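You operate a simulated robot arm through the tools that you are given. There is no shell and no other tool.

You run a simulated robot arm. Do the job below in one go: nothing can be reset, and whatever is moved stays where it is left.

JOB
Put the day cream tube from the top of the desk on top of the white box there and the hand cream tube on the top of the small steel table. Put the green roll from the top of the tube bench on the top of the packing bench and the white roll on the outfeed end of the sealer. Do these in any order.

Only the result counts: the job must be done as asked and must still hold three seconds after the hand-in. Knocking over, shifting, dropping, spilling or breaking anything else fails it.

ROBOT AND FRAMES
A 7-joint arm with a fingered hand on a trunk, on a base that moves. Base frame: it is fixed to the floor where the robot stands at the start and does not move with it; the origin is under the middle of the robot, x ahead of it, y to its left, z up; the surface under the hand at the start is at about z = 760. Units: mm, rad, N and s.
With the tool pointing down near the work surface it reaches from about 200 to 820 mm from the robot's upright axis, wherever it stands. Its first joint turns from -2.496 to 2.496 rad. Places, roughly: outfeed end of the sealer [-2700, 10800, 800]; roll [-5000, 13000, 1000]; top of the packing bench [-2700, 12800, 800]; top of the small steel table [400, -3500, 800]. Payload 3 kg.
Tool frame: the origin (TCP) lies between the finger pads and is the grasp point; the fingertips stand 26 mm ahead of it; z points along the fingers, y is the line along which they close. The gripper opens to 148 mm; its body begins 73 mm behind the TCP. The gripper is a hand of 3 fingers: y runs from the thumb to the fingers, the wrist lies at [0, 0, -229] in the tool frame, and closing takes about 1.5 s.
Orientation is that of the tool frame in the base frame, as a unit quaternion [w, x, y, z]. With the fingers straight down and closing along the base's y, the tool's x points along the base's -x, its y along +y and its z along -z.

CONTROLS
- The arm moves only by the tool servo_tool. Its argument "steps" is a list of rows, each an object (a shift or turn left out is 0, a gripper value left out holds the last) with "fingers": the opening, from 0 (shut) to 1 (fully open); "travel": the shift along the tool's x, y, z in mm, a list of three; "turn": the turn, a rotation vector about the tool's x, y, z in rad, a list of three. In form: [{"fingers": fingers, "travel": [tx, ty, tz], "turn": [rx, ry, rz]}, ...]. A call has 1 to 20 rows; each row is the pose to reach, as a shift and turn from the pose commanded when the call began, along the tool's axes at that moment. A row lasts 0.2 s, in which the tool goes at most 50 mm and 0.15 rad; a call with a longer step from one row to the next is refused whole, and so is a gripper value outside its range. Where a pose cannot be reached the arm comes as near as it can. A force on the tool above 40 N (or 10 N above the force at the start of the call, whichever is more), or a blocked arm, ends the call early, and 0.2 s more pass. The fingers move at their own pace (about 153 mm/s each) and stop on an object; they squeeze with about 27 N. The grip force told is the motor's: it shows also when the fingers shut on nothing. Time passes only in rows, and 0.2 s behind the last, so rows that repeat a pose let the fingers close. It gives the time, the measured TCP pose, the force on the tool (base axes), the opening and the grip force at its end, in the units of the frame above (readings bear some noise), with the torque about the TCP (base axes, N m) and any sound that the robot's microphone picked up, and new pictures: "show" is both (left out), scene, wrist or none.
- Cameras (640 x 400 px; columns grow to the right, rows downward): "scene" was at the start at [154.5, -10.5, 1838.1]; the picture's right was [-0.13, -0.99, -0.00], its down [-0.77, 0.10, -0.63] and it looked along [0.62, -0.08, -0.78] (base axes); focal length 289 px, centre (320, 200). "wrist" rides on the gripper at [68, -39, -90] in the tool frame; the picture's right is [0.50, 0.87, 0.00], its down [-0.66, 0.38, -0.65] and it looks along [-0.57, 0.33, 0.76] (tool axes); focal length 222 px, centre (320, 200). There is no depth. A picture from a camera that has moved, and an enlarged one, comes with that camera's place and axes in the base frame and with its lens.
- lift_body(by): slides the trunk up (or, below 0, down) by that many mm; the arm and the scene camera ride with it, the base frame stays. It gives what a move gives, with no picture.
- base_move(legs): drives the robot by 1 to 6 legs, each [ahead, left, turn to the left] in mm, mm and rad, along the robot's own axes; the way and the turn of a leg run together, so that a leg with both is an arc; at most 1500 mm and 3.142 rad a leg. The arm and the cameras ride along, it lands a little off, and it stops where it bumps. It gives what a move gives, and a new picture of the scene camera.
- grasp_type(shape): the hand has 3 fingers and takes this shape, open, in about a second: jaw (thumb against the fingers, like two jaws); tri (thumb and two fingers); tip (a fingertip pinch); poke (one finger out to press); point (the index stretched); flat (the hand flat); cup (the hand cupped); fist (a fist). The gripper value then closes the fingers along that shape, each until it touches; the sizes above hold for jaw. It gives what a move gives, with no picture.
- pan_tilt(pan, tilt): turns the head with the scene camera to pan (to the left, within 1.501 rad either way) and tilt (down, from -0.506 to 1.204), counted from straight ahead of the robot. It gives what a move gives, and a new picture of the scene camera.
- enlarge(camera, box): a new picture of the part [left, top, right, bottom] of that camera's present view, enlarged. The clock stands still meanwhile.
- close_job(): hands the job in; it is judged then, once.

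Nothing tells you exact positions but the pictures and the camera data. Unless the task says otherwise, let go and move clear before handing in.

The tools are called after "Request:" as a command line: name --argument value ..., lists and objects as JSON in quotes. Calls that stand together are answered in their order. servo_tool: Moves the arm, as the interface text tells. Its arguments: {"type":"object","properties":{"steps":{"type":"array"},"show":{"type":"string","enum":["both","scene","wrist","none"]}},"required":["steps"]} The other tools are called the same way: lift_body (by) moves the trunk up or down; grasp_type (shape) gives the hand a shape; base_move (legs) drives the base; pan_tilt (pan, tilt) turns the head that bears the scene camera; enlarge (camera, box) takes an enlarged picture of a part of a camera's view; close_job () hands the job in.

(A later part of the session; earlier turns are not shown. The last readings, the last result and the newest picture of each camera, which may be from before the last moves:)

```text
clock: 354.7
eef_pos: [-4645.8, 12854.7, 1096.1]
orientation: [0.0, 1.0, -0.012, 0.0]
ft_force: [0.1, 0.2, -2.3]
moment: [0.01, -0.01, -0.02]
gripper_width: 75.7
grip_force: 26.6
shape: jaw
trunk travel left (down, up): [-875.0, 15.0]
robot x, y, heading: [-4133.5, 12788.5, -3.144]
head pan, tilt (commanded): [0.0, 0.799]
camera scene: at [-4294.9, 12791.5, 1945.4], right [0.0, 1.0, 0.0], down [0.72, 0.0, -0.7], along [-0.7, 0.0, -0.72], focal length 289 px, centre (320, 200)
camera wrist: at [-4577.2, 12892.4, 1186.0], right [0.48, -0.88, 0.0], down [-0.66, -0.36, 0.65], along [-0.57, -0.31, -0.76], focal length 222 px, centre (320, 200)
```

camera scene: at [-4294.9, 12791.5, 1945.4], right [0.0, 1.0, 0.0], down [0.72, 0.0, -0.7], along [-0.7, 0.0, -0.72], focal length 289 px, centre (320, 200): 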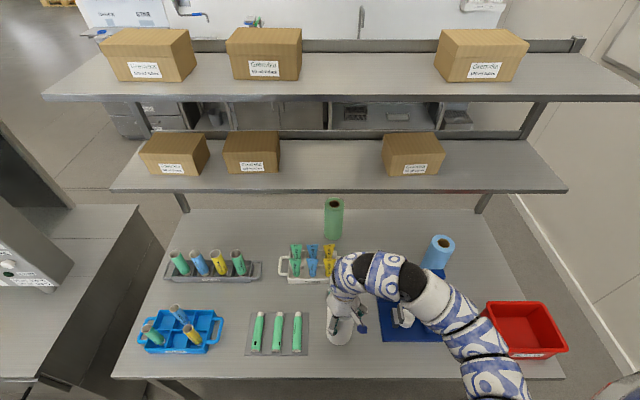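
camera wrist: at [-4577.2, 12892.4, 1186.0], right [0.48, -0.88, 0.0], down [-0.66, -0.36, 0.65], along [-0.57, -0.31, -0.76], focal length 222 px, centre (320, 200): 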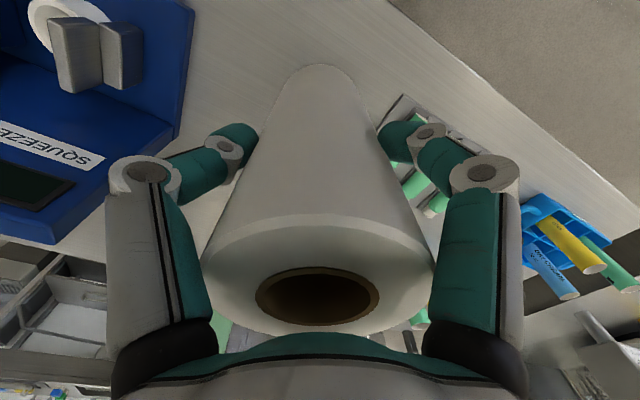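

The white roll is held securely (about 0.23 kg). I back away from the bench and turn left to look down the aisle toward the sealer's outfeed end.

Request:
base_move --legs '[[-380, 0, 0], [0, 0, 1.571]]'

Request:
pan_tilt --pan 0.5 --tilt 0.5

```text
clock: 361.0
eef_pos: [-3798.6, 12277.5, 1096.8]
orientation: [0.0, 0.708, 0.707, 0.0]
ft_force: [0.0, 0.8, -1.7]
moment: [0.01, 0.03, 0.03]
gripper_width: 75.7
grip_force: 26.8
shape: jaw
trunk travel left (down, up): [-875.0, 15.0]
robot x, y, heading: [-3745.4, 12790.2, -1.549]
head pan, tilt (commanded): [0.0, 0.799]
camera scene: at [-3744.1, 12630.7, 1945.4], right [-1.0, -0.03, 0.0], down [-0.02, 0.72, -0.7], along [0.02, -0.7, -0.72], focal length 289 px, centre (320, 200)
```

scene: 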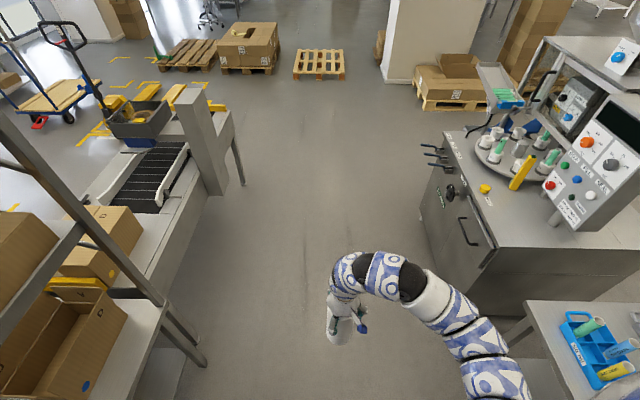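

```text
clock: 361.9
eef_pos: [-3796.4, 12276.9, 1096.1]
orientation: [0.0, 0.707, 0.707, 0.0]
ft_force: [0.7, -1.7, -2.6]
moment: [0.02, -0.05, 0.02]
gripper_width: 75.6
grip_force: 27.3
shape: jaw
trunk travel left (down, up): [-875.0, 15.0]
robot x, y, heading: [-3749.3, 12791.5, -1.549]
head pan, tilt (commanded): [0.499, 0.499]
camera scene: at [-3700.7, 12632.6, 1971.3], right [-0.87, -0.5, 0.0], down [-0.24, 0.42, -0.88], along [0.44, -0.76, -0.48], focal length 289 px, centre (320, 200)
```

scene: 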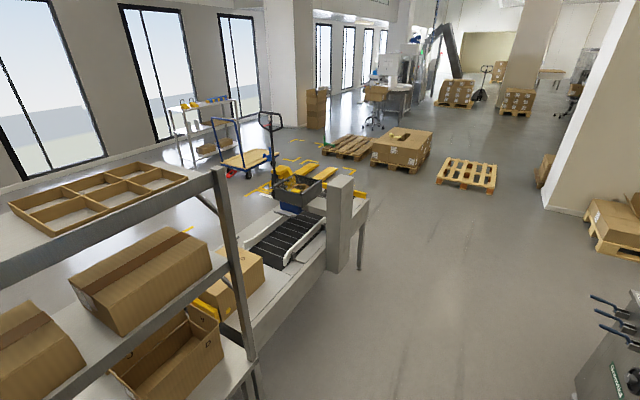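

The sealer has a mast and tape head near y≈11150, so I'll approach its outfeed end from beyond it (from -y side, facing +y). I drive down the aisle, past the end, and turn.

Request:
base_move --legs '[[1400, 0, -0.02], [1450, 0, 0], [0, 1020, 0], [0, 0, 1.571], [0, 0, 1.571]]'

Request:
pan_tilt --pan 0.0 --tilt 0.7

```text
clock: 388.4
eef_pos: [-2676.5, 10428.2, 1096.6]
orientation: [0.001, 0.708, -0.706, 0.0]
ft_force: [0.1, 0.7, -2.5]
moment: [-0.02, 0.0, -0.01]
gripper_width: 75.2
grip_force: 27.4
shape: jaw
trunk travel left (down, up): [-875.0, 15.0]
robot x, y, heading: [-2728.5, 9915.3, 1.598]
head pan, tilt (commanded): [0.499, 0.499]
camera scene: at [-2775.2, 10072.5, 1971.4], right [0.86, 0.5, 0.0], down [0.24, -0.41, -0.88], along [-0.44, 0.76, -0.48], focal length 289 px, centre (320, 200)
```

scene: 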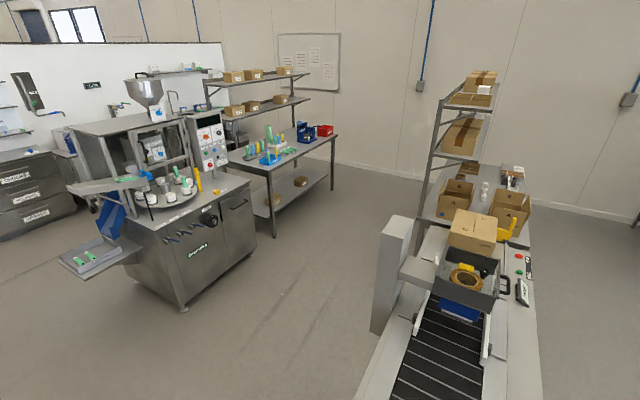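

```text
clock: 389.4
eef_pos: [-2676.0, 10428.5, 1096.8]
orientation: [0.0, 0.708, -0.707, 0.0]
ft_force: [1.0, 0.7, -1.9]
moment: [0.0, -0.01, -0.02]
gripper_width: 75.1
grip_force: 27.1
shape: jaw
trunk travel left (down, up): [-875.0, 15.0]
robot x, y, heading: [-2726.1, 9916.6, 1.601]
head pan, tilt (commanded): [0.0, 0.7]
camera scene: at [-2731.7, 10078.7, 1953.7], right [1.0, 0.03, 0.0], down [0.02, -0.64, -0.77], along [-0.02, 0.76, -0.64], focal length 289 px, centre (320, 200)
```

scene: 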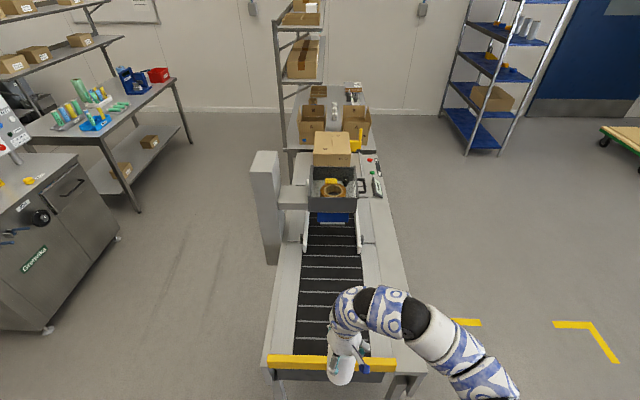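

I look along the sealer's outfeed belt: its end bar is at y≈10520 and the belt centre at x≈-2700. I move the base ahead a little and look closer at the belt.

Request:
base_move --legs '[[130, 0, -0.03]]'

Request:
enlarge --camera "scene" --box '[240, 180, 440, 400]'

Request:
servo_tool --steps '[{"travel": [0, 0, 0]}]' --show "wrist"

```text
clock: 390.6
eef_pos: [-2661.9, 10556.2, 1095.2]
orientation: [0.0, -0.698, 0.716, 0.0]
ft_force: [0.3, 0.1, -1.8]
moment: [-0.02, 0.0, 0.0]
gripper_width: 74.9
grip_force: 26.7
shape: jaw
trunk travel left (down, up): [-875.0, 15.0]
robot x, y, heading: [-2727.7, 10039.2, 1.567]
head pan, tilt (commanded): [0.0, 0.7]
camera scene: at [-2728.4, 10208.8, 1953.4], right [1.0, 0.0, 0.0], down [0.0, -0.65, -0.76], along [0.0, 0.76, -0.65], focal length 289 px, centre (320, 200)
```

scene: 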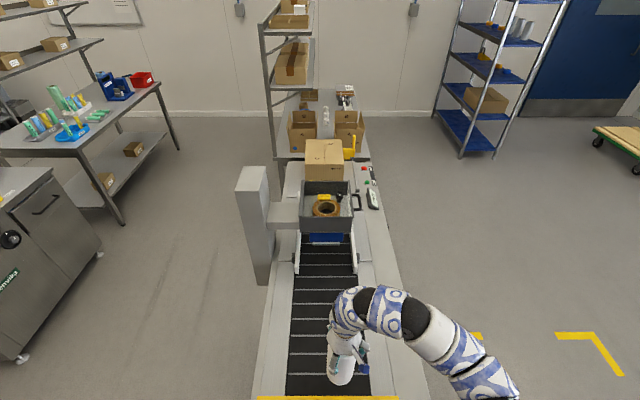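

```text
1.82 times, centred on (340, 290) of scene
camera zoom: at [-2728.4, 10208.8, 1953.4], right [1.0, 0.0, 0.0], down [0.0, -0.65, -0.76], along [0.0, 0.76, -0.65], focal length 526 px, centre (284, 36)
```

zoom: 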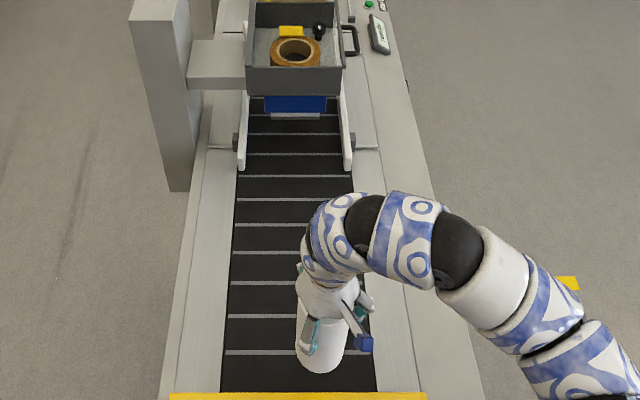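

```text
clock: 391.0
eef_pos: [-2662.9, 10554.5, 1097.2]
orientation: [-0.001, -0.697, 0.717, 0.0]
ft_force: [-0.7, 0.1, -2.1]
moment: [-0.02, 0.03, -0.01]
gripper_width: 74.7
grip_force: 27.1
shape: jaw
trunk travel left (down, up): [-875.0, 15.0]
robot x, y, heading: [-2732.1, 10040.9, 1.571]
head pan, tilt (commanded): [0.0, 0.7]
camera wrist: at [-2625.7, 10486.8, 1185.6], right [-0.88, -0.48, 0.0], down [-0.36, 0.67, 0.65], along [-0.31, 0.58, -0.76], focal length 222 px, centre (320, 200)
```

wrist: 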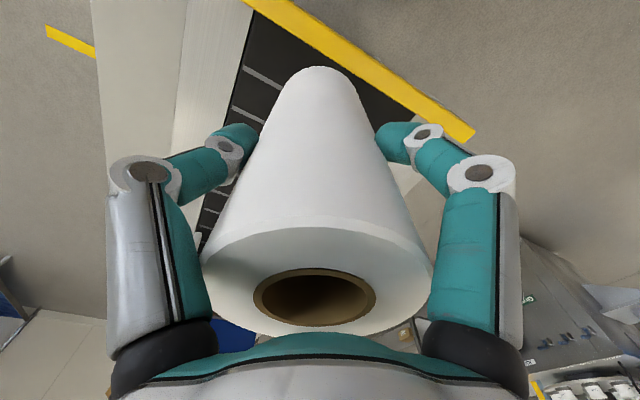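

Belt centre is x≈-2700 and the free outfeed stretch runs y≈10540–11070. I carry the roll over to about [-2700, 10760].

Request:
servo_tool --steps '[{"travel": [-40, 8, 0]}, {"travel": [-80, 17, 0]}, {"travel": [-120, 25, 0]}, {"travel": [-160, 34, 0]}, {"travel": [-195, 41, 0]}, {"travel": [-204, 43, 0]}, {"travel": [-204, 43, 0]}]' --show "both"

```text
clock: 392.6
eef_pos: [-2702.4, 10759.3, 1095.4]
orientation: [0.0, -0.698, 0.716, 0.001]
ft_force: [0.6, -0.4, -3.0]
moment: [0.01, -0.02, 0.0]
gripper_width: 74.5
grip_force: 26.9
shape: jaw
trunk travel left (down, up): [-875.0, 15.0]
robot x, y, heading: [-2726.2, 10042.8, 1.569]
head pan, tilt (commanded): [0.0, 0.7]
camera scene: at [-2728.8, 10206.5, 1953.6], right [1.0, 0.0, 0.0], down [0.0, -0.64, -0.76], along [0.0, 0.76, -0.64], focal length 289 px, centre (320, 200)
camera wrist: at [-2664.0, 10691.4, 1185.7], right [-0.88, -0.48, 0.0], down [-0.36, 0.67, 0.65], along [-0.31, 0.57, -0.76], focal length 222 px, centre (320, 200)
```

scene: 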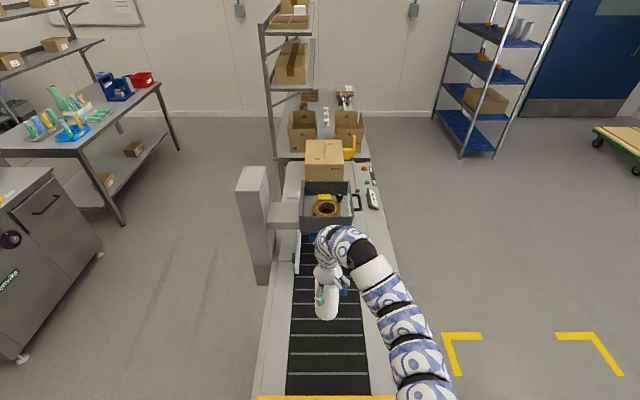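
wrist: 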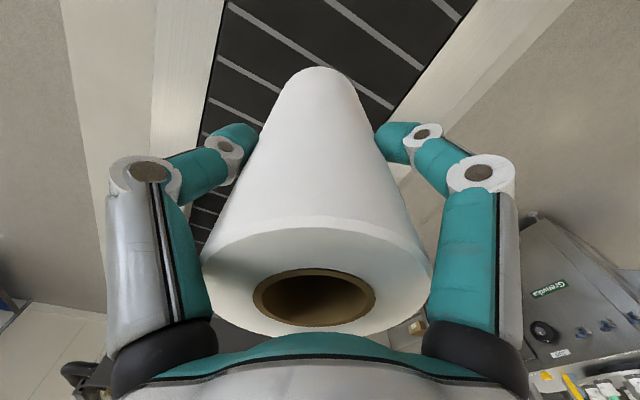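

Request:
servo_tool --steps '[{"travel": [0, 0, 40]}, {"travel": [0, 0, 80]}, {"travel": [0, 0, 115]}, {"travel": [0, 0, 130]}, {"travel": [0, 0, 135]}, {"travel": [0, 0, 135]}]' --show "both"

Request:
enlarge --camera "scene" --box '[260, 210, 420, 380]'

```text
clock: 394.0
eef_pos: [-2700.9, 10758.6, 961.7]
orientation: [-0.001, -0.698, 0.716, 0.0]
ft_force: [0.3, 0.5, -2.7]
moment: [0.01, 0.01, -0.01]
gripper_width: 74.4
grip_force: 27.3
shape: jaw
trunk travel left (down, up): [-875.0, 15.0]
robot x, y, heading: [-2725.7, 10038.9, 1.572]
head pan, tilt (commanded): [0.0, 0.7]
camera scene: at [-2728.5, 10206.2, 1953.7], right [1.0, 0.0, 0.0], down [0.0, -0.64, -0.76], along [0.0, 0.76, -0.64], focal length 289 px, centre (320, 200)
camera wrist: at [-2663.0, 10690.7, 1051.6], right [-0.88, -0.48, 0.0], down [-0.36, 0.66, 0.65], along [-0.31, 0.58, -0.76], focal length 222 px, centre (320, 200)
```

scene: 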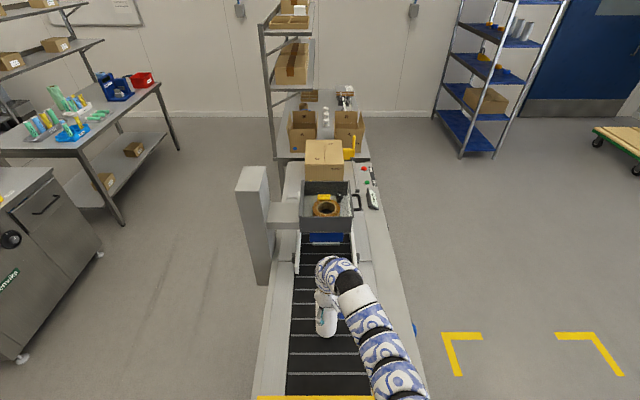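
wrist: 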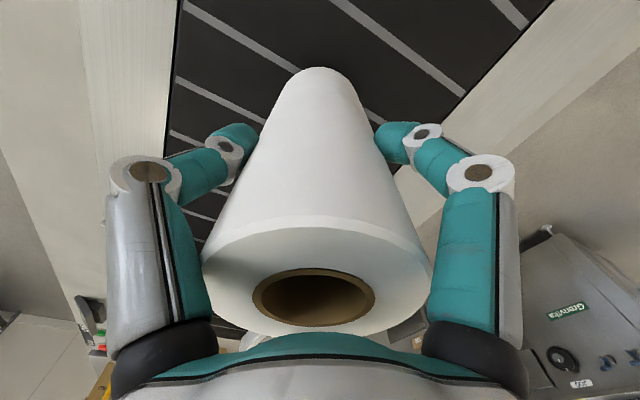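

```text
2.35 times, centred on (340, 295) of scene
camera zoom: at [-2728.5, 10206.2, 1953.7], right [1.0, 0.0, 0.0], down [0.0, -0.64, -0.76], along [0.0, 0.76, -0.64], focal length 680 px, centre (273, -24)
```

zoom: 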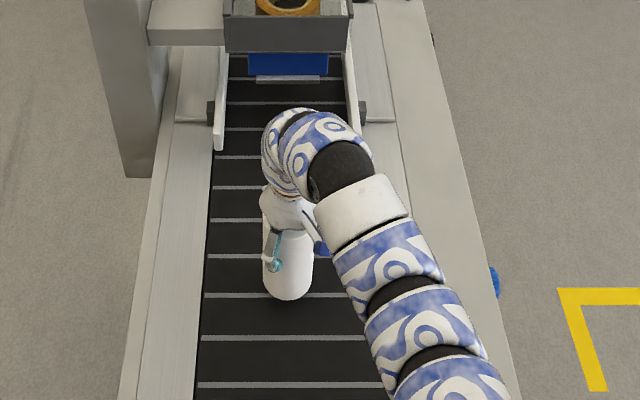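

Request:
servo_tool --steps '[{"travel": [0, 0, 4]}, {"travel": [0, 0, 8]}, {"travel": [0, 0, 12]}, {"travel": [0, 0, 16]}, {"travel": [0, 0, 16]}]' --show "none"

```text
clock: 395.2
eef_pos: [-2701.0, 10759.1, 945.6]
orientation: [0.0, -0.698, 0.716, 0.0]
ft_force: [0.0, 1.0, -2.3]
moment: [0.02, -0.03, 0.0]
gripper_width: 74.8
grip_force: 27.0
shape: jaw
trunk travel left (down, up): [-875.0, 15.0]
robot x, y, heading: [-2729.2, 10041.6, 1.57]
head pan, tilt (commanded): [0.0, 0.7]
```

Request:
servo_tool --steps '[{"travel": [0, 0, 4]}, {"travel": [0, 0, 8]}, {"travel": [0, 0, 11]}, {"travel": [0, 0, 14]}, {"travel": [0, 0, 14]}]' --show "wrist"

```text
clock: 396.4
eef_pos: [-2701.0, 10759.7, 933.2]
orientation: [0.001, -0.698, 0.716, 0.0]
ft_force: [0.5, 0.7, -1.4]
moment: [0.0, 0.03, 0.01]
gripper_width: 74.8
grip_force: 26.7
shape: jaw
trunk travel left (down, up): [-875.0, 15.0]
robot x, y, heading: [-2727.1, 10042.2, 1.571]
head pan, tilt (commanded): [0.0, 0.7]
camera wrist: at [-2663.2, 10691.3, 1021.5], right [-0.88, -0.48, 0.0], down [-0.36, 0.66, 0.65], along [-0.31, 0.58, -0.76], focal length 222 px, centre (320, 200)
```

wrist: 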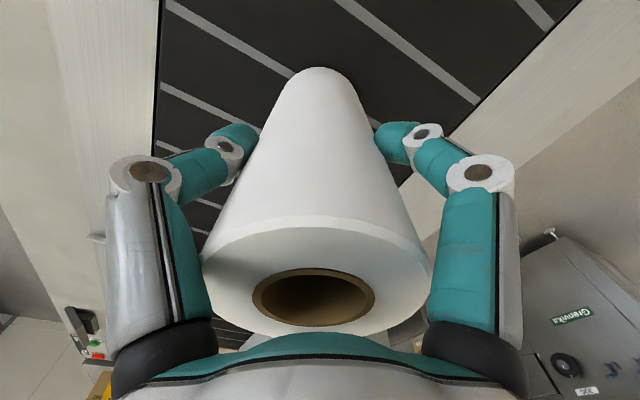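

Request:
servo_tool --steps '[{"travel": [0, 0, 2]}, {"travel": [0, 0, 4]}, {"travel": [0, 0, 6]}, {"travel": [0, 0, 6]}, {"travel": [0, 0, 6]}]' --show "none"

```text
clock: 397.6
eef_pos: [-2700.9, 10759.3, 926.6]
orientation: [0.0, -0.698, 0.716, 0.0]
ft_force: [0.0, 1.4, 8.6]
moment: [-0.1, -0.22, 0.02]
gripper_width: 74.8
grip_force: 27.1
shape: jaw
trunk travel left (down, up): [-875.0, 15.0]
robot x, y, heading: [-2726.2, 10042.7, 1.569]
head pan, tilt (commanded): [0.0, 0.7]
```

Contact with the belt at TCP z≈926.6. I relieve the pressure slightly and release gradually to full opening.

Request:
servo_tool --steps '[{"travel": [0, 0, -0.8]}, {"travel": [0, 0, -0.8]}, {"travel": [0, 0, -0.8], "fingers": 0.52}, {"travel": [0, 0, -0.8], "fingers": 0.54}, {"travel": [0, 0, -0.8], "fingers": 0.57}, {"travel": [0, 0, -0.8], "fingers": 0.62}, {"travel": [0, 0, -0.8], "fingers": 0.7}, {"travel": [0, 0, -0.8], "fingers": 0.8}, {"travel": [0, 0, -0.8], "fingers": 0.9}, {"travel": [0, 0, -0.8], "fingers": 1.0}, {"travel": [0, 0, -0.8], "fingers": 1.0}, {"travel": [0, 0, -0.8], "fingers": 1.0}]' --show "both"

```text
clock: 400.2
eef_pos: [-2702.2, 10759.4, 926.0]
orientation: [0.0, -0.698, 0.716, 0.001]
ft_force: [-1.3, 1.2, 1.9]
moment: [0.02, 0.01, 0.02]
gripper_width: 148.0
grip_force: 0.0
shape: jaw
trunk travel left (down, up): [-875.0, 15.0]
robot x, y, heading: [-2726.7, 10042.5, 1.569]
head pan, tilt (commanded): [0.0, 0.7]
camera scene: at [-2728.7, 10206.0, 1953.7], right [1.0, 0.0, 0.0], down [0.0, -0.64, -0.76], along [0.0, 0.76, -0.64], focal length 289 px, centre (320, 200)
camera wrist: at [-2663.2, 10691.0, 1015.8], right [-0.88, -0.48, 0.0], down [-0.36, 0.66, 0.65], along [-0.31, 0.58, -0.76], focal length 222 px, centre (320, 200)
```

scene: 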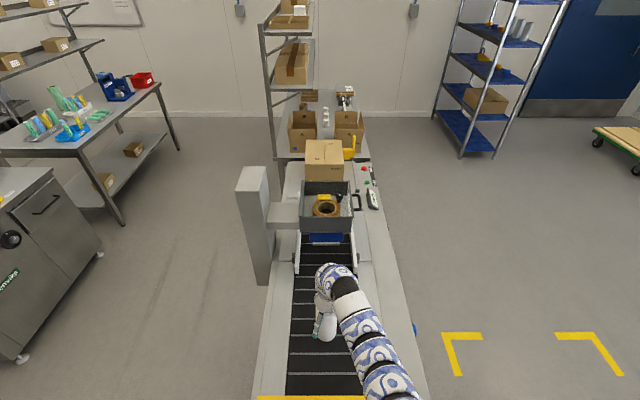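
wrist: 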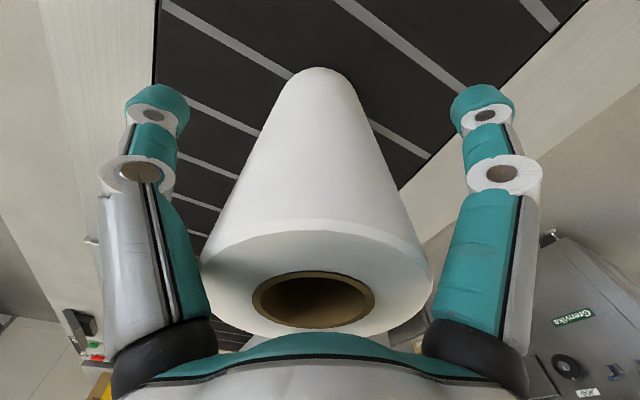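

The white roll stands free. I lift the hand straight up slowly.

Request:
servo_tool --steps '[{"travel": [0, 0, -8]}, {"travel": [0, 0, -18]}, {"travel": [0, 0, -30]}, {"travel": [0, 0, -50]}, {"travel": [0, 0, -80]}, {"travel": [0, 0, -115]}, {"travel": [0, 0, -150]}, {"travel": [0, 0, -185]}, {"travel": [0, 0, -185]}]' --show "both"

Request:
enlarge --camera "scene" --box '[260, 210, 420, 380]'

```text
clock: 402.2
eef_pos: [-2702.7, 10758.9, 1109.9]
orientation: [0.0, -0.698, 0.716, 0.0]
ft_force: [0.3, -0.5, -0.2]
moment: [0.0, -0.01, -0.01]
gripper_width: 147.9
grip_force: 0.0
shape: jaw
trunk travel left (down, up): [-875.0, 15.0]
robot x, y, heading: [-2730.9, 10043.5, 1.564]
head pan, tilt (commanded): [0.0, 0.7]
camera scene: at [-2728.6, 10206.3, 1953.6], right [1.0, 0.0, 0.0], down [0.0, -0.64, -0.76], along [0.0, 0.76, -0.64], focal length 289 px, centre (320, 200)
camera wrist: at [-2664.7, 10690.9, 1200.3], right [-0.88, -0.48, 0.0], down [-0.36, 0.67, 0.65], along [-0.31, 0.58, -0.76], focal length 222 px, centre (320, 200)
```

scene: 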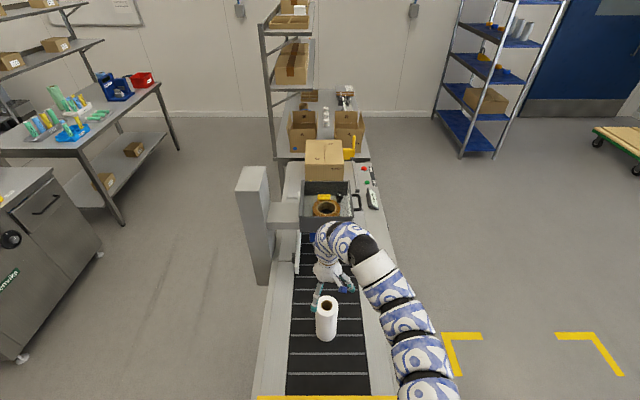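
wrist: 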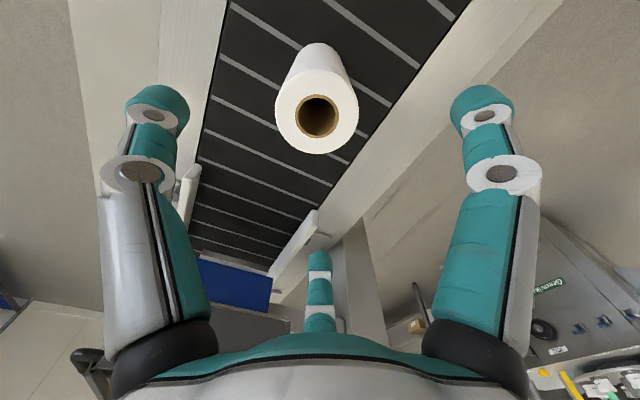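

```text
2.35 times, centred on (340, 295) of scene
camera zoom: at [-2728.6, 10206.3, 1953.6], right [1.0, 0.0, 0.0], down [0.0, -0.64, -0.76], along [0.0, 0.76, -0.64], focal length 680 px, centre (273, -24)
```

zoom: 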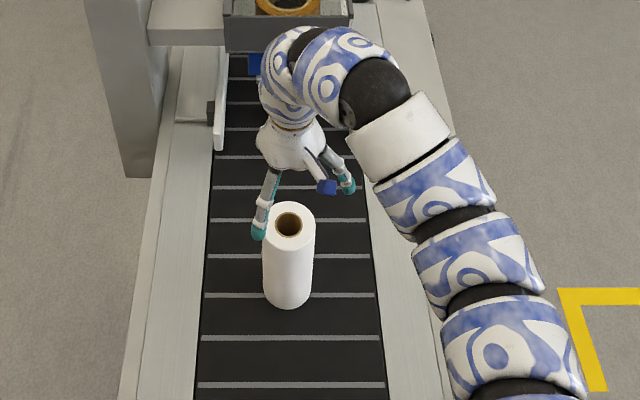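

The white roll stands on the outfeed belt. I back off and drive back up the aisle to the tube bench for the green roll.

Request:
base_move --legs '[[-280, 0, 0], [0, 1030, 0.006], [1400, 0, 0], [1430, 0, 0], [0, 0, 1.571]]'

Request:
pan_tilt --pan 0.0 --tilt 0.8

```text
clock: 426.3
eef_pos: [-4384.6, 12672.4, 1110.2]
orientation: [0.0, 0.999, -0.034, 0.0]
ft_force: [0.1, 0.3, -0.4]
moment: [0.0, -0.02, 0.0]
gripper_width: 148.1
grip_force: 0.0
shape: jaw
trunk travel left (down, up): [-875.0, 15.0]
robot x, y, heading: [-3666.3, 12617.7, 3.1]
head pan, tilt (commanded): [0.0, 0.7]
camera scene: at [-3834.2, 12623.7, 1953.7], right [0.04, 1.0, 0.0], down [0.64, -0.03, -0.76], along [-0.76, 0.03, -0.64], focal length 289 px, centre (320, 200)
```

scene: 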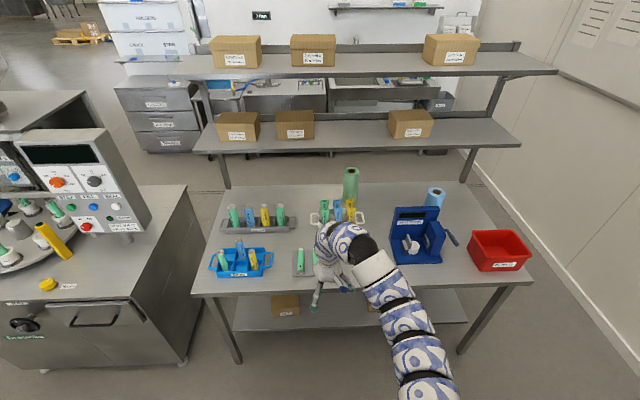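

```text
clock: 427.0
eef_pos: [-4384.2, 12672.9, 1110.4]
orientation: [0.0, 0.999, -0.033, 0.001]
ft_force: [0.5, -0.4, -0.3]
moment: [0.01, -0.01, -0.01]
gripper_width: 148.2
grip_force: 0.0
shape: jaw
trunk travel left (down, up): [-875.0, 15.0]
robot x, y, heading: [-3668.3, 12616.3, 3.099]
head pan, tilt (commanded): [0.0, 0.799]
camera scene: at [-3829.8, 12623.7, 1945.5], right [0.04, 1.0, 0.0], down [0.72, -0.03, -0.7], along [-0.7, 0.03, -0.72], focal length 289 px, centre (320, 200)
```

scene: 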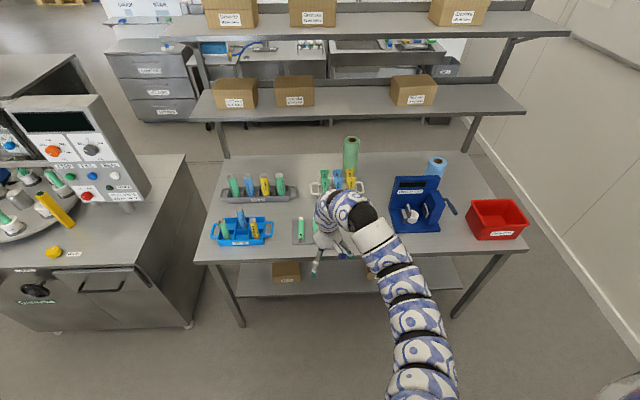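

For the green roll I must reach over the tube tray and under the shelf with a tilted hand; the camera and lower finger clear the tubes only if the hand is rolled half a turn. I test that roll here in free space.

Request:
servo_tool --steps '[{"turn": [0, 0, 0.149]}, {"turn": [0, 0, 0.298]}, {"turn": [0, 0, 0.447]}, {"turn": [0, 0, 0.596]}, {"turn": [0, 0, 0.745]}, {"turn": [0, 0, 0.894]}, {"turn": [0, 0, 1.043]}, {"turn": [0, 0, 1.192]}, {"turn": [0, 0, 1.341]}, {"turn": [0, 0, 1.49]}, {"turn": [0, 0, 1.639]}, {"turn": [0, 0, 1.788]}, {"turn": [0, 0, 1.937]}, {"turn": [0, 0, 2.086]}, {"turn": [0, 0, 2.235]}, {"turn": [0, 0, 2.384]}, {"turn": [0, 0, 2.533]}, {"turn": [0, 0, 2.682]}, {"turn": [0, 0, 2.831]}, {"turn": [0, 0, 2.98]}]' --show "both"

```text
clock: 431.2
eef_pos: [-4384.2, 12672.1, 1111.5]
orientation: [0.0, -0.046, 0.999, 0.0]
ft_force: [0.3, 0.3, -0.9]
moment: [0.02, 0.02, -0.03]
gripper_width: 147.6
grip_force: 0.1
shape: jaw
trunk travel left (down, up): [-875.0, 15.0]
robot x, y, heading: [-3670.8, 12616.0, 3.105]
head pan, tilt (commanded): [0.0, 0.799]
camera scene: at [-3829.8, 12623.7, 1945.4], right [0.04, 1.0, 0.0], down [0.72, -0.03, -0.7], along [-0.7, 0.03, -0.72], focal length 289 px, centre (320, 200)
camera wrist: at [-4447.4, 12627.1, 1200.2], right [-0.58, 0.82, 0.0], down [0.62, 0.44, 0.65], along [0.53, 0.38, -0.76], focal length 222 px, centre (320, 200)
```

scene: 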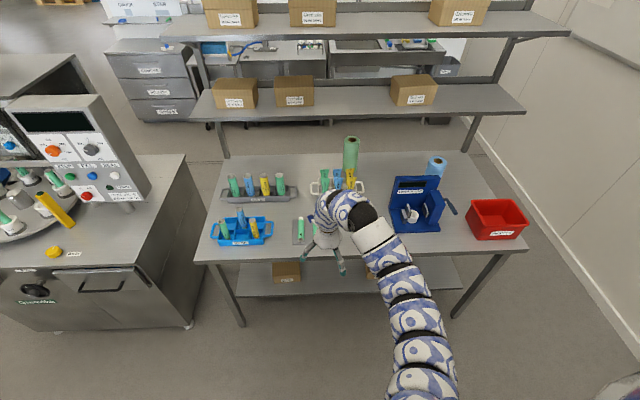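
wrist: 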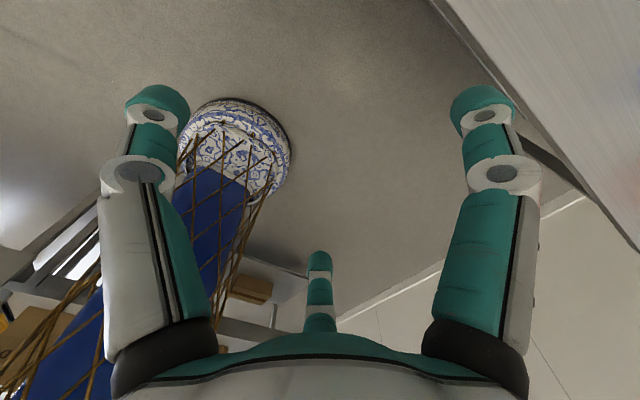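

The half-turn roll works. I square it exactly and draw the hand in, then bring the base up to the bench in front of the green roll.

Request:
servo_tool --steps '[{"travel": [-37, 2, 0], "turn": [0, 0, 0.05]}, {"travel": [-74, 4, 0], "turn": [0, 0, 0.092]}, {"travel": [-111, 6, -20], "turn": [0, 0, 0.092]}, {"travel": [-111, 6, -20], "turn": [0, 0, 0.092]}]' --show "none"

Request:
base_move --legs '[[0, -180, 0.037], [480, 0, 0]]'

Request:
servo_tool --steps '[{"travel": [0, 0, 0]}]' --show "both"

```text
clock: 432.2
eef_pos: [-4274.8, 12687.2, 1129.1]
orientation: [-0.001, -0.001, 1.0, 0.0]
ft_force: [0.2, 0.3, -0.1]
moment: [0.01, -0.01, 0.0]
gripper_width: 147.7
grip_force: 0.1
shape: jaw
trunk travel left (down, up): [-875.0, 15.0]
robot x, y, heading: [-3671.0, 12617.4, 3.099]
head pan, tilt (commanded): [0.0, 0.799]
```

```text
clock: 436.2
eef_pos: [-4760.2, 12853.9, 1128.4]
orientation: [0.0, -0.019, 1.0, 0.0]
ft_force: [-0.4, 0.0, 0.1]
moment: [0.01, -0.04, 0.03]
gripper_width: 147.9
grip_force: 0.1
shape: jaw
trunk travel left (down, up): [-875.0, 15.0]
robot x, y, heading: [-4154.8, 12803.2, 3.128]
head pan, tilt (commanded): [0.0, 0.799]
camera scene: at [-4314.2, 12805.3, 1945.3], right [0.01, 1.0, 0.0], down [0.72, -0.01, -0.7], along [-0.7, 0.01, -0.72], focal length 289 px, centre (320, 200)
```

scene: 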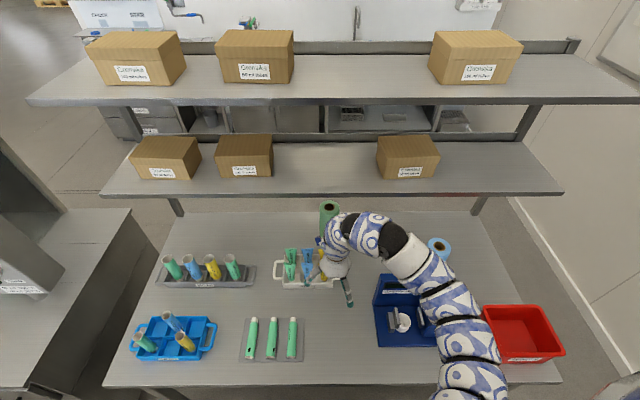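

```text
clock: 436.6
eef_pos: [-4760.4, 12854.7, 1129.7]
orientation: [0.0, -0.018, 1.0, 0.0]
ft_force: [0.3, 0.0, -1.0]
moment: [0.0, 0.01, 0.0]
gripper_width: 148.0
grip_force: 0.1
shape: jaw
trunk travel left (down, up): [-875.0, 15.0]
robot x, y, heading: [-4149.0, 12806.4, 3.136]
head pan, tilt (commanded): [0.0, 0.799]
camera scene: at [-4313.6, 12805.3, 1945.4], right [0.01, 1.0, 0.0], down [0.72, -0.01, -0.7], along [-0.7, 0.01, -0.72], focal length 289 px, centre (320, 200)
camera wrist: at [-4825.1, 12812.3, 1218.5], right [-0.53, 0.85, 0.0], down [0.64, 0.4, 0.65], along [0.55, 0.35, -0.76], focal length 222 px, centre (320, 200)
```

scene: 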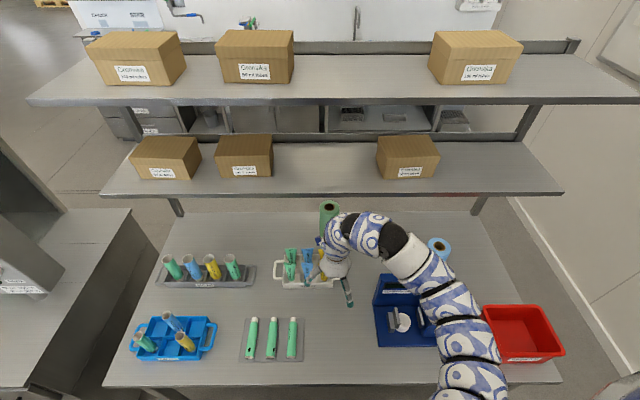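
wrist: 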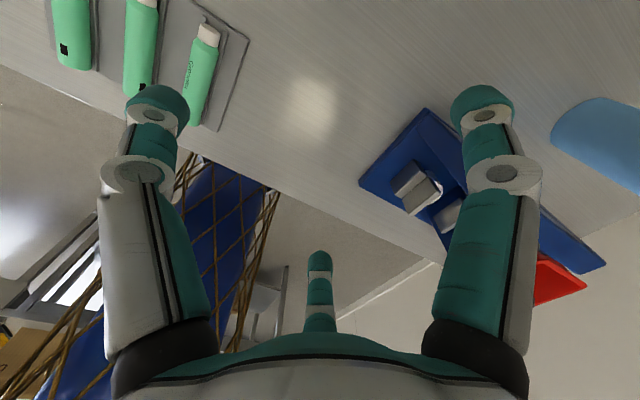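

I enlarge the view of the green roll to fix its position better.

Request:
enlarge --camera "scene" --box '[265, 180, 395, 320]'

```text
2.86 times, centred on (330, 250) of scene
camera zoom: at [-4313.6, 12805.3, 1945.4], right [0.01, 1.0, 0.0], down [0.72, -0.01, -0.7], along [-0.7, 0.01, -0.72], focal length 826 px, centre (291, 57)
```

zoom: 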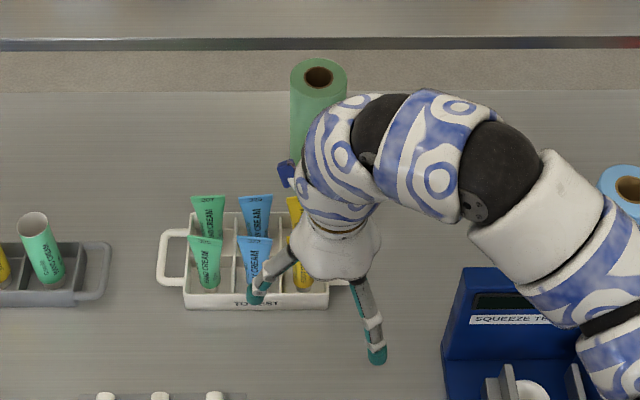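

I settle on a 60° tilted approach: it clears the tubes (tops z≈970), the tester and the shelf lip (about x -4984, z 1268). I lower the trunk for reach and move slightly closer.

Request:
lift_body --by -100

Request:
base_move --legs '[[50, 0, 0.008]]'

Request:
enlarge --camera "scene" --box '[250, 150, 450, 340]'

```text
clock: 437.9
eef_pos: [-4759.4, 12853.7, 1028.5]
orientation: [0.0, -0.018, 1.0, 0.0]
ft_force: [-0.3, 0.2, -0.2]
moment: [-0.06, 0.03, -0.01]
gripper_width: 148.0
grip_force: 0.0
shape: jaw
trunk travel left (down, up): [-775.0, 115.0]
robot x, y, heading: [-4149.0, 12808.0, 3.134]
head pan, tilt (commanded): [0.0, 0.799]
```

```text
clock: 438.9
eef_pos: [-4810.5, 12849.4, 1027.7]
orientation: [0.0, -0.021, 1.0, 0.0]
ft_force: [0.2, 0.1, 0.8]
moment: [0.0, -0.04, -0.02]
gripper_width: 148.0
grip_force: 0.1
shape: jaw
trunk travel left (down, up): [-775.0, 115.0]
robot x, y, heading: [-4202.0, 12805.2, 3.14]
head pan, tilt (commanded): [0.0, 0.799]
camera scene: at [-4365.6, 12804.4, 1845.2], right [0.0, 1.0, 0.0], down [0.72, 0.0, -0.7], along [-0.7, 0.0, -0.72], focal length 289 px, centre (320, 200)
```

scene: 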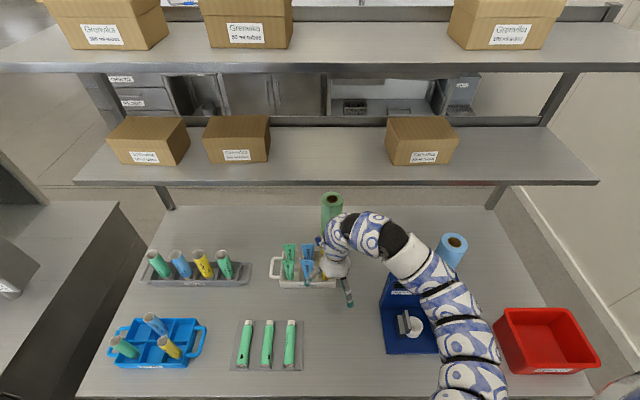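

```text
2.11 times, centred on (350, 245) of scene
camera zoom: at [-4365.6, 12804.4, 1845.2], right [0.0, 1.0, 0.0], down [0.72, 0.0, -0.7], along [-0.7, 0.0, -0.72], focal length 608 px, centre (257, 105)
```

zoom: 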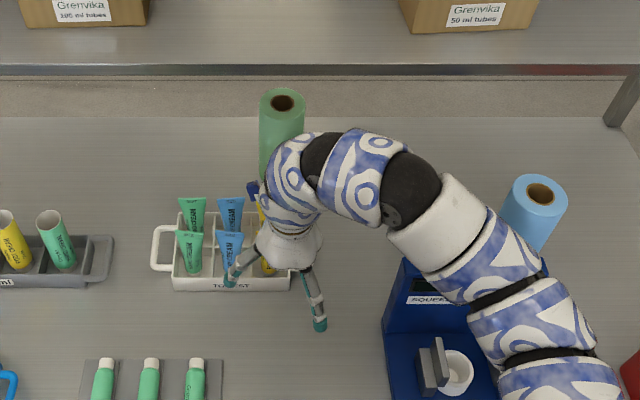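

Request:
servo_tool --steps '[{"travel": [0, 8, -30], "turn": [0, 0, 0.02]}, {"travel": [0, 17, -62], "turn": [0, 0, 0.042]}, {"travel": [0, 17, -62], "turn": [0, 0, 0.042]}]' --show "none"

Request:
servo_tool --steps '[{"turn": [0, 0.13, 0]}, {"turn": [0, 0.26, 0]}, {"turn": [0, 0.39, 0]}, {"turn": [0, 0.52, 0]}, {"turn": [0, 0.65, 0]}, {"turn": [0, 0.78, 0]}, {"turn": [0, 0.91, 0]}, {"turn": [0, 1.04, 0]}, {"turn": [0, 1.04, 0]}]' --show "both"

```text
clock: 439.6
eef_pos: [-4805.1, 12866.4, 1074.2]
orientation: [-0.006, -0.002, 1.0, -0.007]
ft_force: [-1.0, -0.7, -0.3]
moment: [0.0, 0.01, 0.0]
gripper_width: 147.9
grip_force: 0.0
shape: jaw
out of reach, approached as far as the arm can: row 2, 3
trunk travel left (down, up): [-775.0, 115.0]
robot x, y, heading: [-4200.8, 12803.3, 3.139]
head pan, tilt (commanded): [0.0, 0.799]
```

```text
clock: 441.9
eef_pos: [-4872.9, 12884.5, 1119.0]
orientation: [-0.565, -0.206, 0.795, 0.086]
ft_force: [-0.4, 0.4, -0.1]
moment: [-0.02, -0.01, 0.0]
gripper_width: 148.1
grip_force: 0.1
shape: jaw
out of reach, approached as far as the arm can: row 3, 4, 5, 6, 7, 8, 9
trunk travel left (down, up): [-775.0, 115.0]
robot x, y, heading: [-4197.8, 12805.8, 3.14]
head pan, tilt (commanded): [0.0, 0.799]
stopped in row 9: the arm was blocked; the commanded pose is now the measured one
camera scene: at [-4363.5, 12804.4, 1845.4], right [0.0, 1.0, 0.0], down [0.72, 0.0, -0.7], along [-0.7, 0.0, -0.72], focal length 289 px, centre (320, 200)
camera wrist: at [-4797.6, 12829.7, 1193.9], right [-0.34, 0.57, 0.75], down [0.7, 0.68, -0.2], along [-0.62, 0.46, -0.63], focal length 222 px, centre (320, 200)
```

scene: 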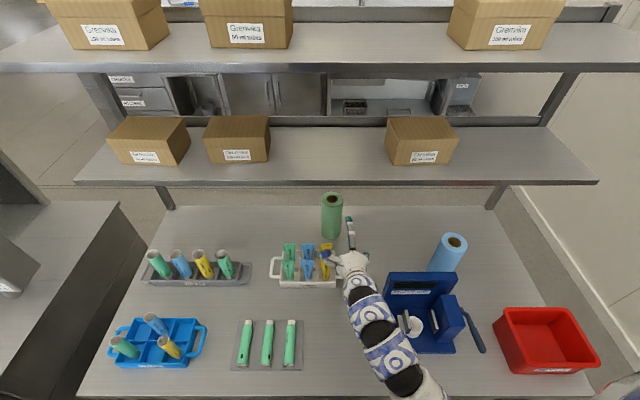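
wrist: 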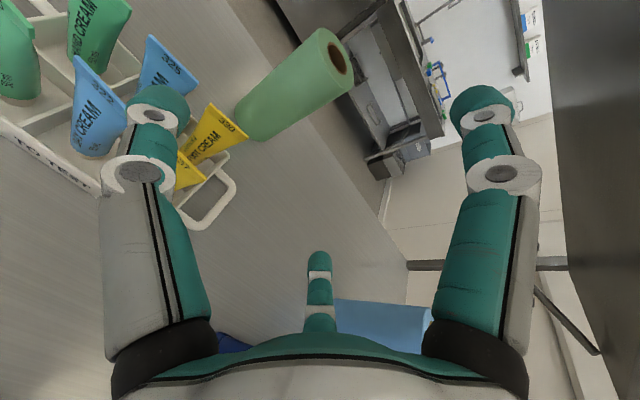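

The wrist ran into a limit with that roll. Because the three fingers are spaced evenly, rolling the hand only -60° from its usual pose gives the same finger pattern, with the camera out to the free side. I first bring the hand back upright.

Request:
servo_tool --steps '[{"travel": [-1, -4, -6], "turn": [0.053, -0.124, 0]}, {"travel": [-2, -7, -12], "turn": [0.106, -0.248, 0]}, {"travel": [-3, -11, -18], "turn": [0.159, -0.372, 0]}, {"travel": [-4, -14, -24], "turn": [0.212, -0.496, 0]}, {"travel": [-5, -18, -30], "turn": [0.266, -0.62, 0]}, {"travel": [-5, -21, -36], "turn": [0.319, -0.744, 0]}, {"travel": [-6, -25, -42], "turn": [0.372, -0.868, 0]}, {"travel": [-7, -28, -48], "turn": [0.425, -0.992, 0]}, {"travel": [-8, -32, -54], "turn": [0.478, -1.116, 0]}, {"travel": [-8, -32, -54], "turn": [0.478, -1.116, 0]}]' --show "scene"

```text
clock: 444.1
eef_pos: [-4813.3, 12865.8, 1111.0]
orientation: [-0.039, -0.251, 0.967, 0.008]
ft_force: [-0.3, -0.2, 0.2]
moment: [-0.01, 0.04, -0.02]
gripper_width: 148.0
grip_force: 0.0
shape: jaw
out of reach, approached as far as the arm can: row 1, 2, 3, 4, 5, 6, 9, 10
trunk travel left (down, up): [-775.0, 115.0]
robot x, y, heading: [-4200.2, 12801.6, 3.137]
head pan, tilt (commanded): [0.0, 0.799]
camera scene: at [-4362.8, 12803.9, 1845.5], right [0.0, 1.0, 0.0], down [0.72, 0.0, -0.7], along [-0.7, 0.0, -0.72], focal length 289 px, centre (320, 200)
```

scene: 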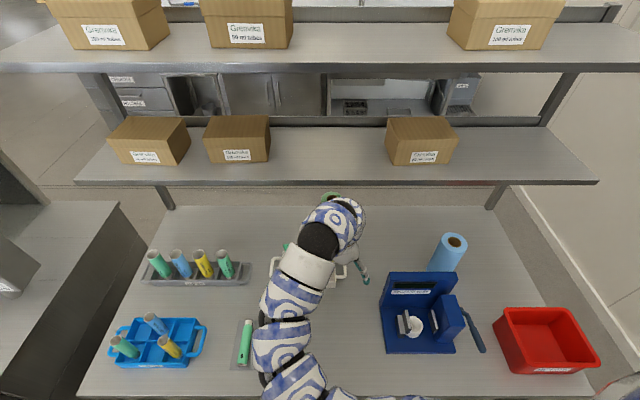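

Request:
servo_tool --steps '[{"turn": [0, 0, -0.145]}, {"turn": [0, 0, -0.29]}, {"turn": [0, 0, -0.435]}, {"turn": [0, 0, -0.58]}, {"turn": [0, 0, -0.725]}, {"turn": [0, 0, -0.87]}, {"turn": [0, 0, -1.015]}, {"turn": [0, 0, -1.16]}, {"turn": [0, 0, -1.305]}, {"turn": [0, 0, -1.45]}, {"turn": [0, 0, -1.595]}, {"turn": [0, 0, -1.74]}, {"turn": [0, 0, -1.84]}]' --show "none"

Request:
servo_tool --steps '[{"turn": [0, 0, -0.145]}, {"turn": [0, 0, -0.29]}, {"turn": [0, 0, -0.435]}, {"turn": [0, 0, -0.58]}, {"turn": [0, 0, -0.725]}, {"turn": [0, 0, -0.87]}, {"turn": [0, 0, -1.015]}, {"turn": [0, 0, -1.16]}, {"turn": [0, 0, -1.305]}, {"turn": [0, 0, -1.45]}, {"turn": [0, 0, -1.595]}, {"turn": [0, 0, -1.74]}, {"turn": [0, 0, -1.84]}]' --show "both"

```text
clock: 446.9
eef_pos: [-4811.5, 12866.2, 1110.3]
orientation: [0.017, 0.922, -0.385, -0.037]
ft_force: [-0.2, -0.1, -0.4]
moment: [-0.03, -0.02, 0.04]
gripper_width: 148.1
grip_force: 0.1
shape: jaw
trunk travel left (down, up): [-775.0, 115.0]
robot x, y, heading: [-4202.8, 12804.0, 3.138]
head pan, tilt (commanded): [0.0, 0.799]
```

```text
clock: 449.6
eef_pos: [-4834.8, 12834.9, 1099.2]
orientation: [-0.02, 0.867, 0.496, -0.034]
ft_force: [0.3, -0.3, -0.2]
moment: [-0.01, 0.01, -0.01]
gripper_width: 148.1
grip_force: 0.1
shape: jaw
out of reach, approached as far as the arm can: row 12, 13
trunk travel left (down, up): [-775.0, 115.0]
robot x, y, heading: [-4200.4, 12804.0, 3.14]
head pan, tilt (commanded): [0.0, 0.799]
camera scene: at [-4363.5, 12804.0, 1845.4], right [0.0, 1.0, 0.0], down [0.72, 0.0, -0.7], along [-0.7, 0.0, -0.72], focal length 289 px, centre (320, 200)
camera wrist: at [-4826.8, 12913.2, 1188.7], right [1.0, -0.01, -0.08], down [0.05, -0.76, 0.65], along [-0.06, -0.65, -0.75], focal length 222 px, centre (320, 200)
```

scene: 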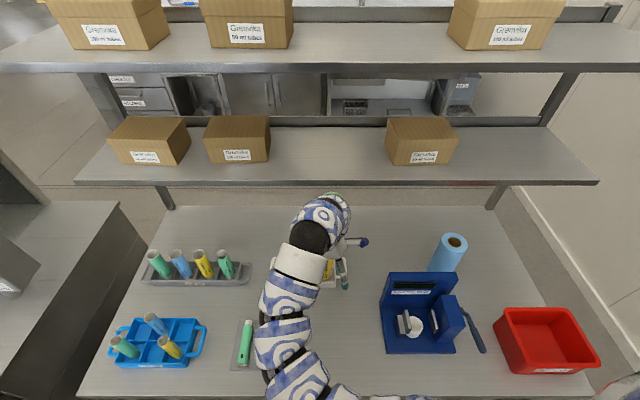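
wrist: 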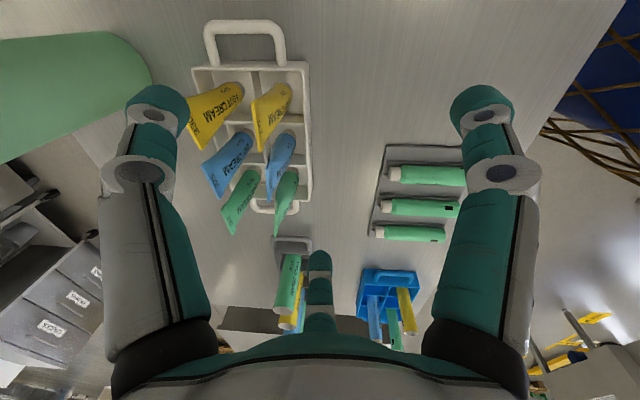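

Hand is at roll -60° now, nearly upright at [-4835, 12835, 1099]. I tilt it forward toward the green roll in steps and watch the result.

Request:
servo_tool --steps '[{"travel": [5, -2, 0], "turn": [0.12, -0.07, 0]}, {"travel": [10, -4, 0], "turn": [0.24, -0.14, 0]}, {"travel": [15, -6, 0], "turn": [0.36, -0.21, 0]}, {"travel": [20, -8, 0], "turn": [0.48, -0.28, 0]}, {"travel": [25, -10, 0], "turn": [0.6, -0.35, 0]}, {"travel": [29, -11, 0], "turn": [0.72, -0.42, 0]}, {"travel": [29, -11, 0], "turn": [0.835, -0.49, 0]}, {"travel": [29, -11, 0], "turn": [0.835, -0.49, 0]}]' --show "both"

```text
clock: 451.4
eef_pos: [-4842.8, 12858.0, 1085.3]
orientation: [-0.248, 0.75, 0.431, -0.436]
ft_force: [-0.3, -0.6, 0.0]
moment: [0.02, -0.01, 0.03]
gripper_width: 147.9
grip_force: 0.1
shape: jaw
out of reach, approached as far as the arm can: row 1, 4, 5, 6, 7, 8
trunk travel left (down, up): [-775.0, 115.0]
robot x, y, heading: [-4200.3, 12803.4, 3.145]
head pan, tilt (commanded): [0.0, 0.799]
camera scene: at [-4363.5, 12804.0, 1845.4], right [0.0, 1.0, 0.0], down [0.72, 0.0, -0.7], along [-0.7, 0.0, -0.72], focal length 289 px, centre (320, 200)
camera wrist: at [-4763.7, 12936.6, 1128.5], right [0.5, -0.01, -0.87], down [0.57, -0.75, 0.33], along [-0.66, -0.66, -0.37], focal length 222 px, centre (320, 200)
```

scene: 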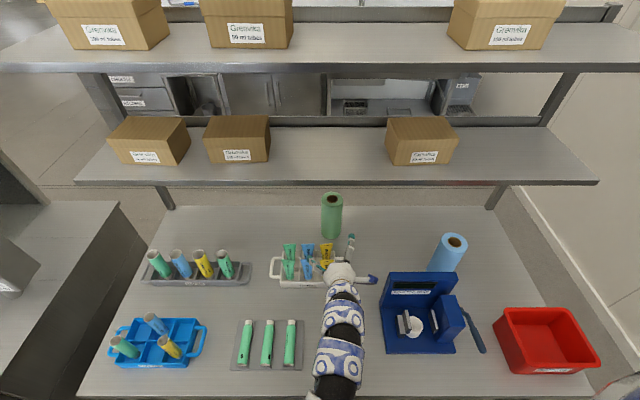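
wrist: 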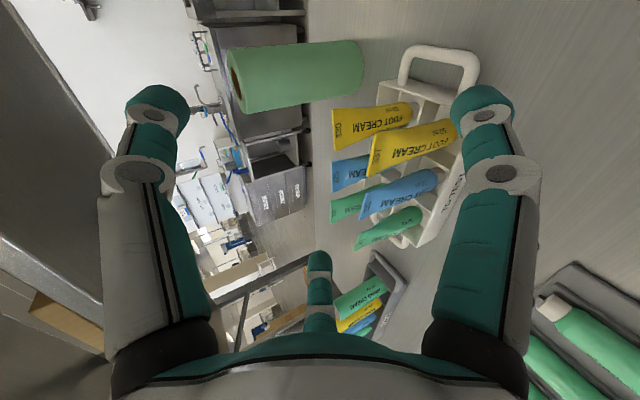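

Now the tilt is exactly as wanted (60°, one finger on the -y side, two on the +y side, camera clear). I move to the pre-grasp point in front of the green roll.

Request:
servo_tool --steps '[{"travel": [-5, -14, 34]}, {"travel": [-10, -28, 67]}, {"travel": [-15, -42, 101]}, {"travel": [-20, -56, 135]}, {"travel": [-20, -56, 135]}]' --show "both"

Request:
enlarge --camera "scene" --box '[250, 180, 450, 340]'

```text
clock: 452.6
eef_pos: [-4989.0, 12866.9, 1068.4]
orientation: [-0.247, 0.75, 0.432, -0.436]
ft_force: [-0.1, 0.0, 0.2]
moment: [0.01, -0.01, 0.0]
gripper_width: 147.9
grip_force: 0.0
shape: jaw
trunk travel left (down, up): [-775.0, 115.0]
robot x, y, heading: [-4198.9, 12804.5, 3.136]
head pan, tilt (commanded): [0.0, 0.799]
camera scene: at [-4362.7, 12803.5, 1845.5], right [0.0, 1.0, 0.0], down [0.72, 0.0, -0.7], along [-0.7, 0.0, -0.72], focal length 289 px, centre (320, 200)
camera wrist: at [-4909.7, 12946.3, 1111.9], right [0.5, -0.01, -0.87], down [0.57, -0.75, 0.33], along [-0.66, -0.66, -0.37], focal length 222 px, centre (320, 200)
```

scene: 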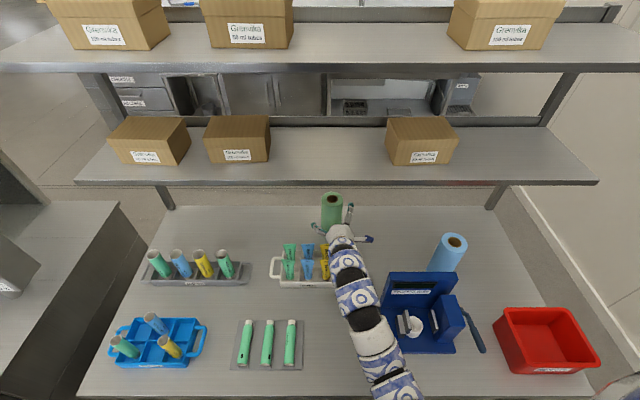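
wrist: 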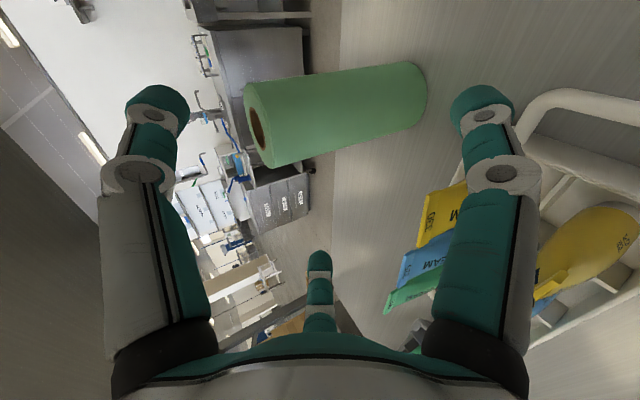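

```text
2.50 times, centred on (350, 260) of scene
camera zoom: at [-4362.7, 12803.5, 1845.5], right [0.0, 1.0, 0.0], down [0.72, 0.0, -0.7], along [-0.7, 0.0, -0.72], focal length 723 px, centre (245, 50)
```

zoom: 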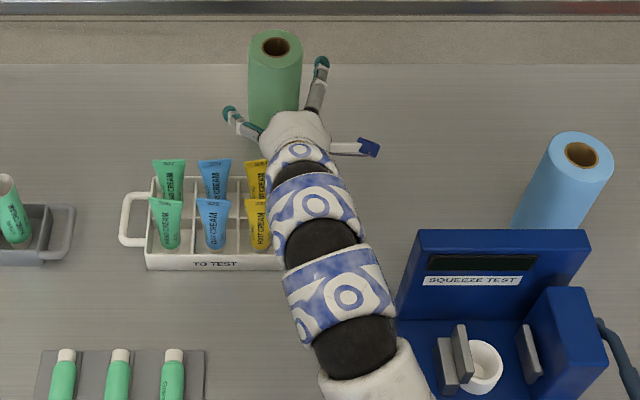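

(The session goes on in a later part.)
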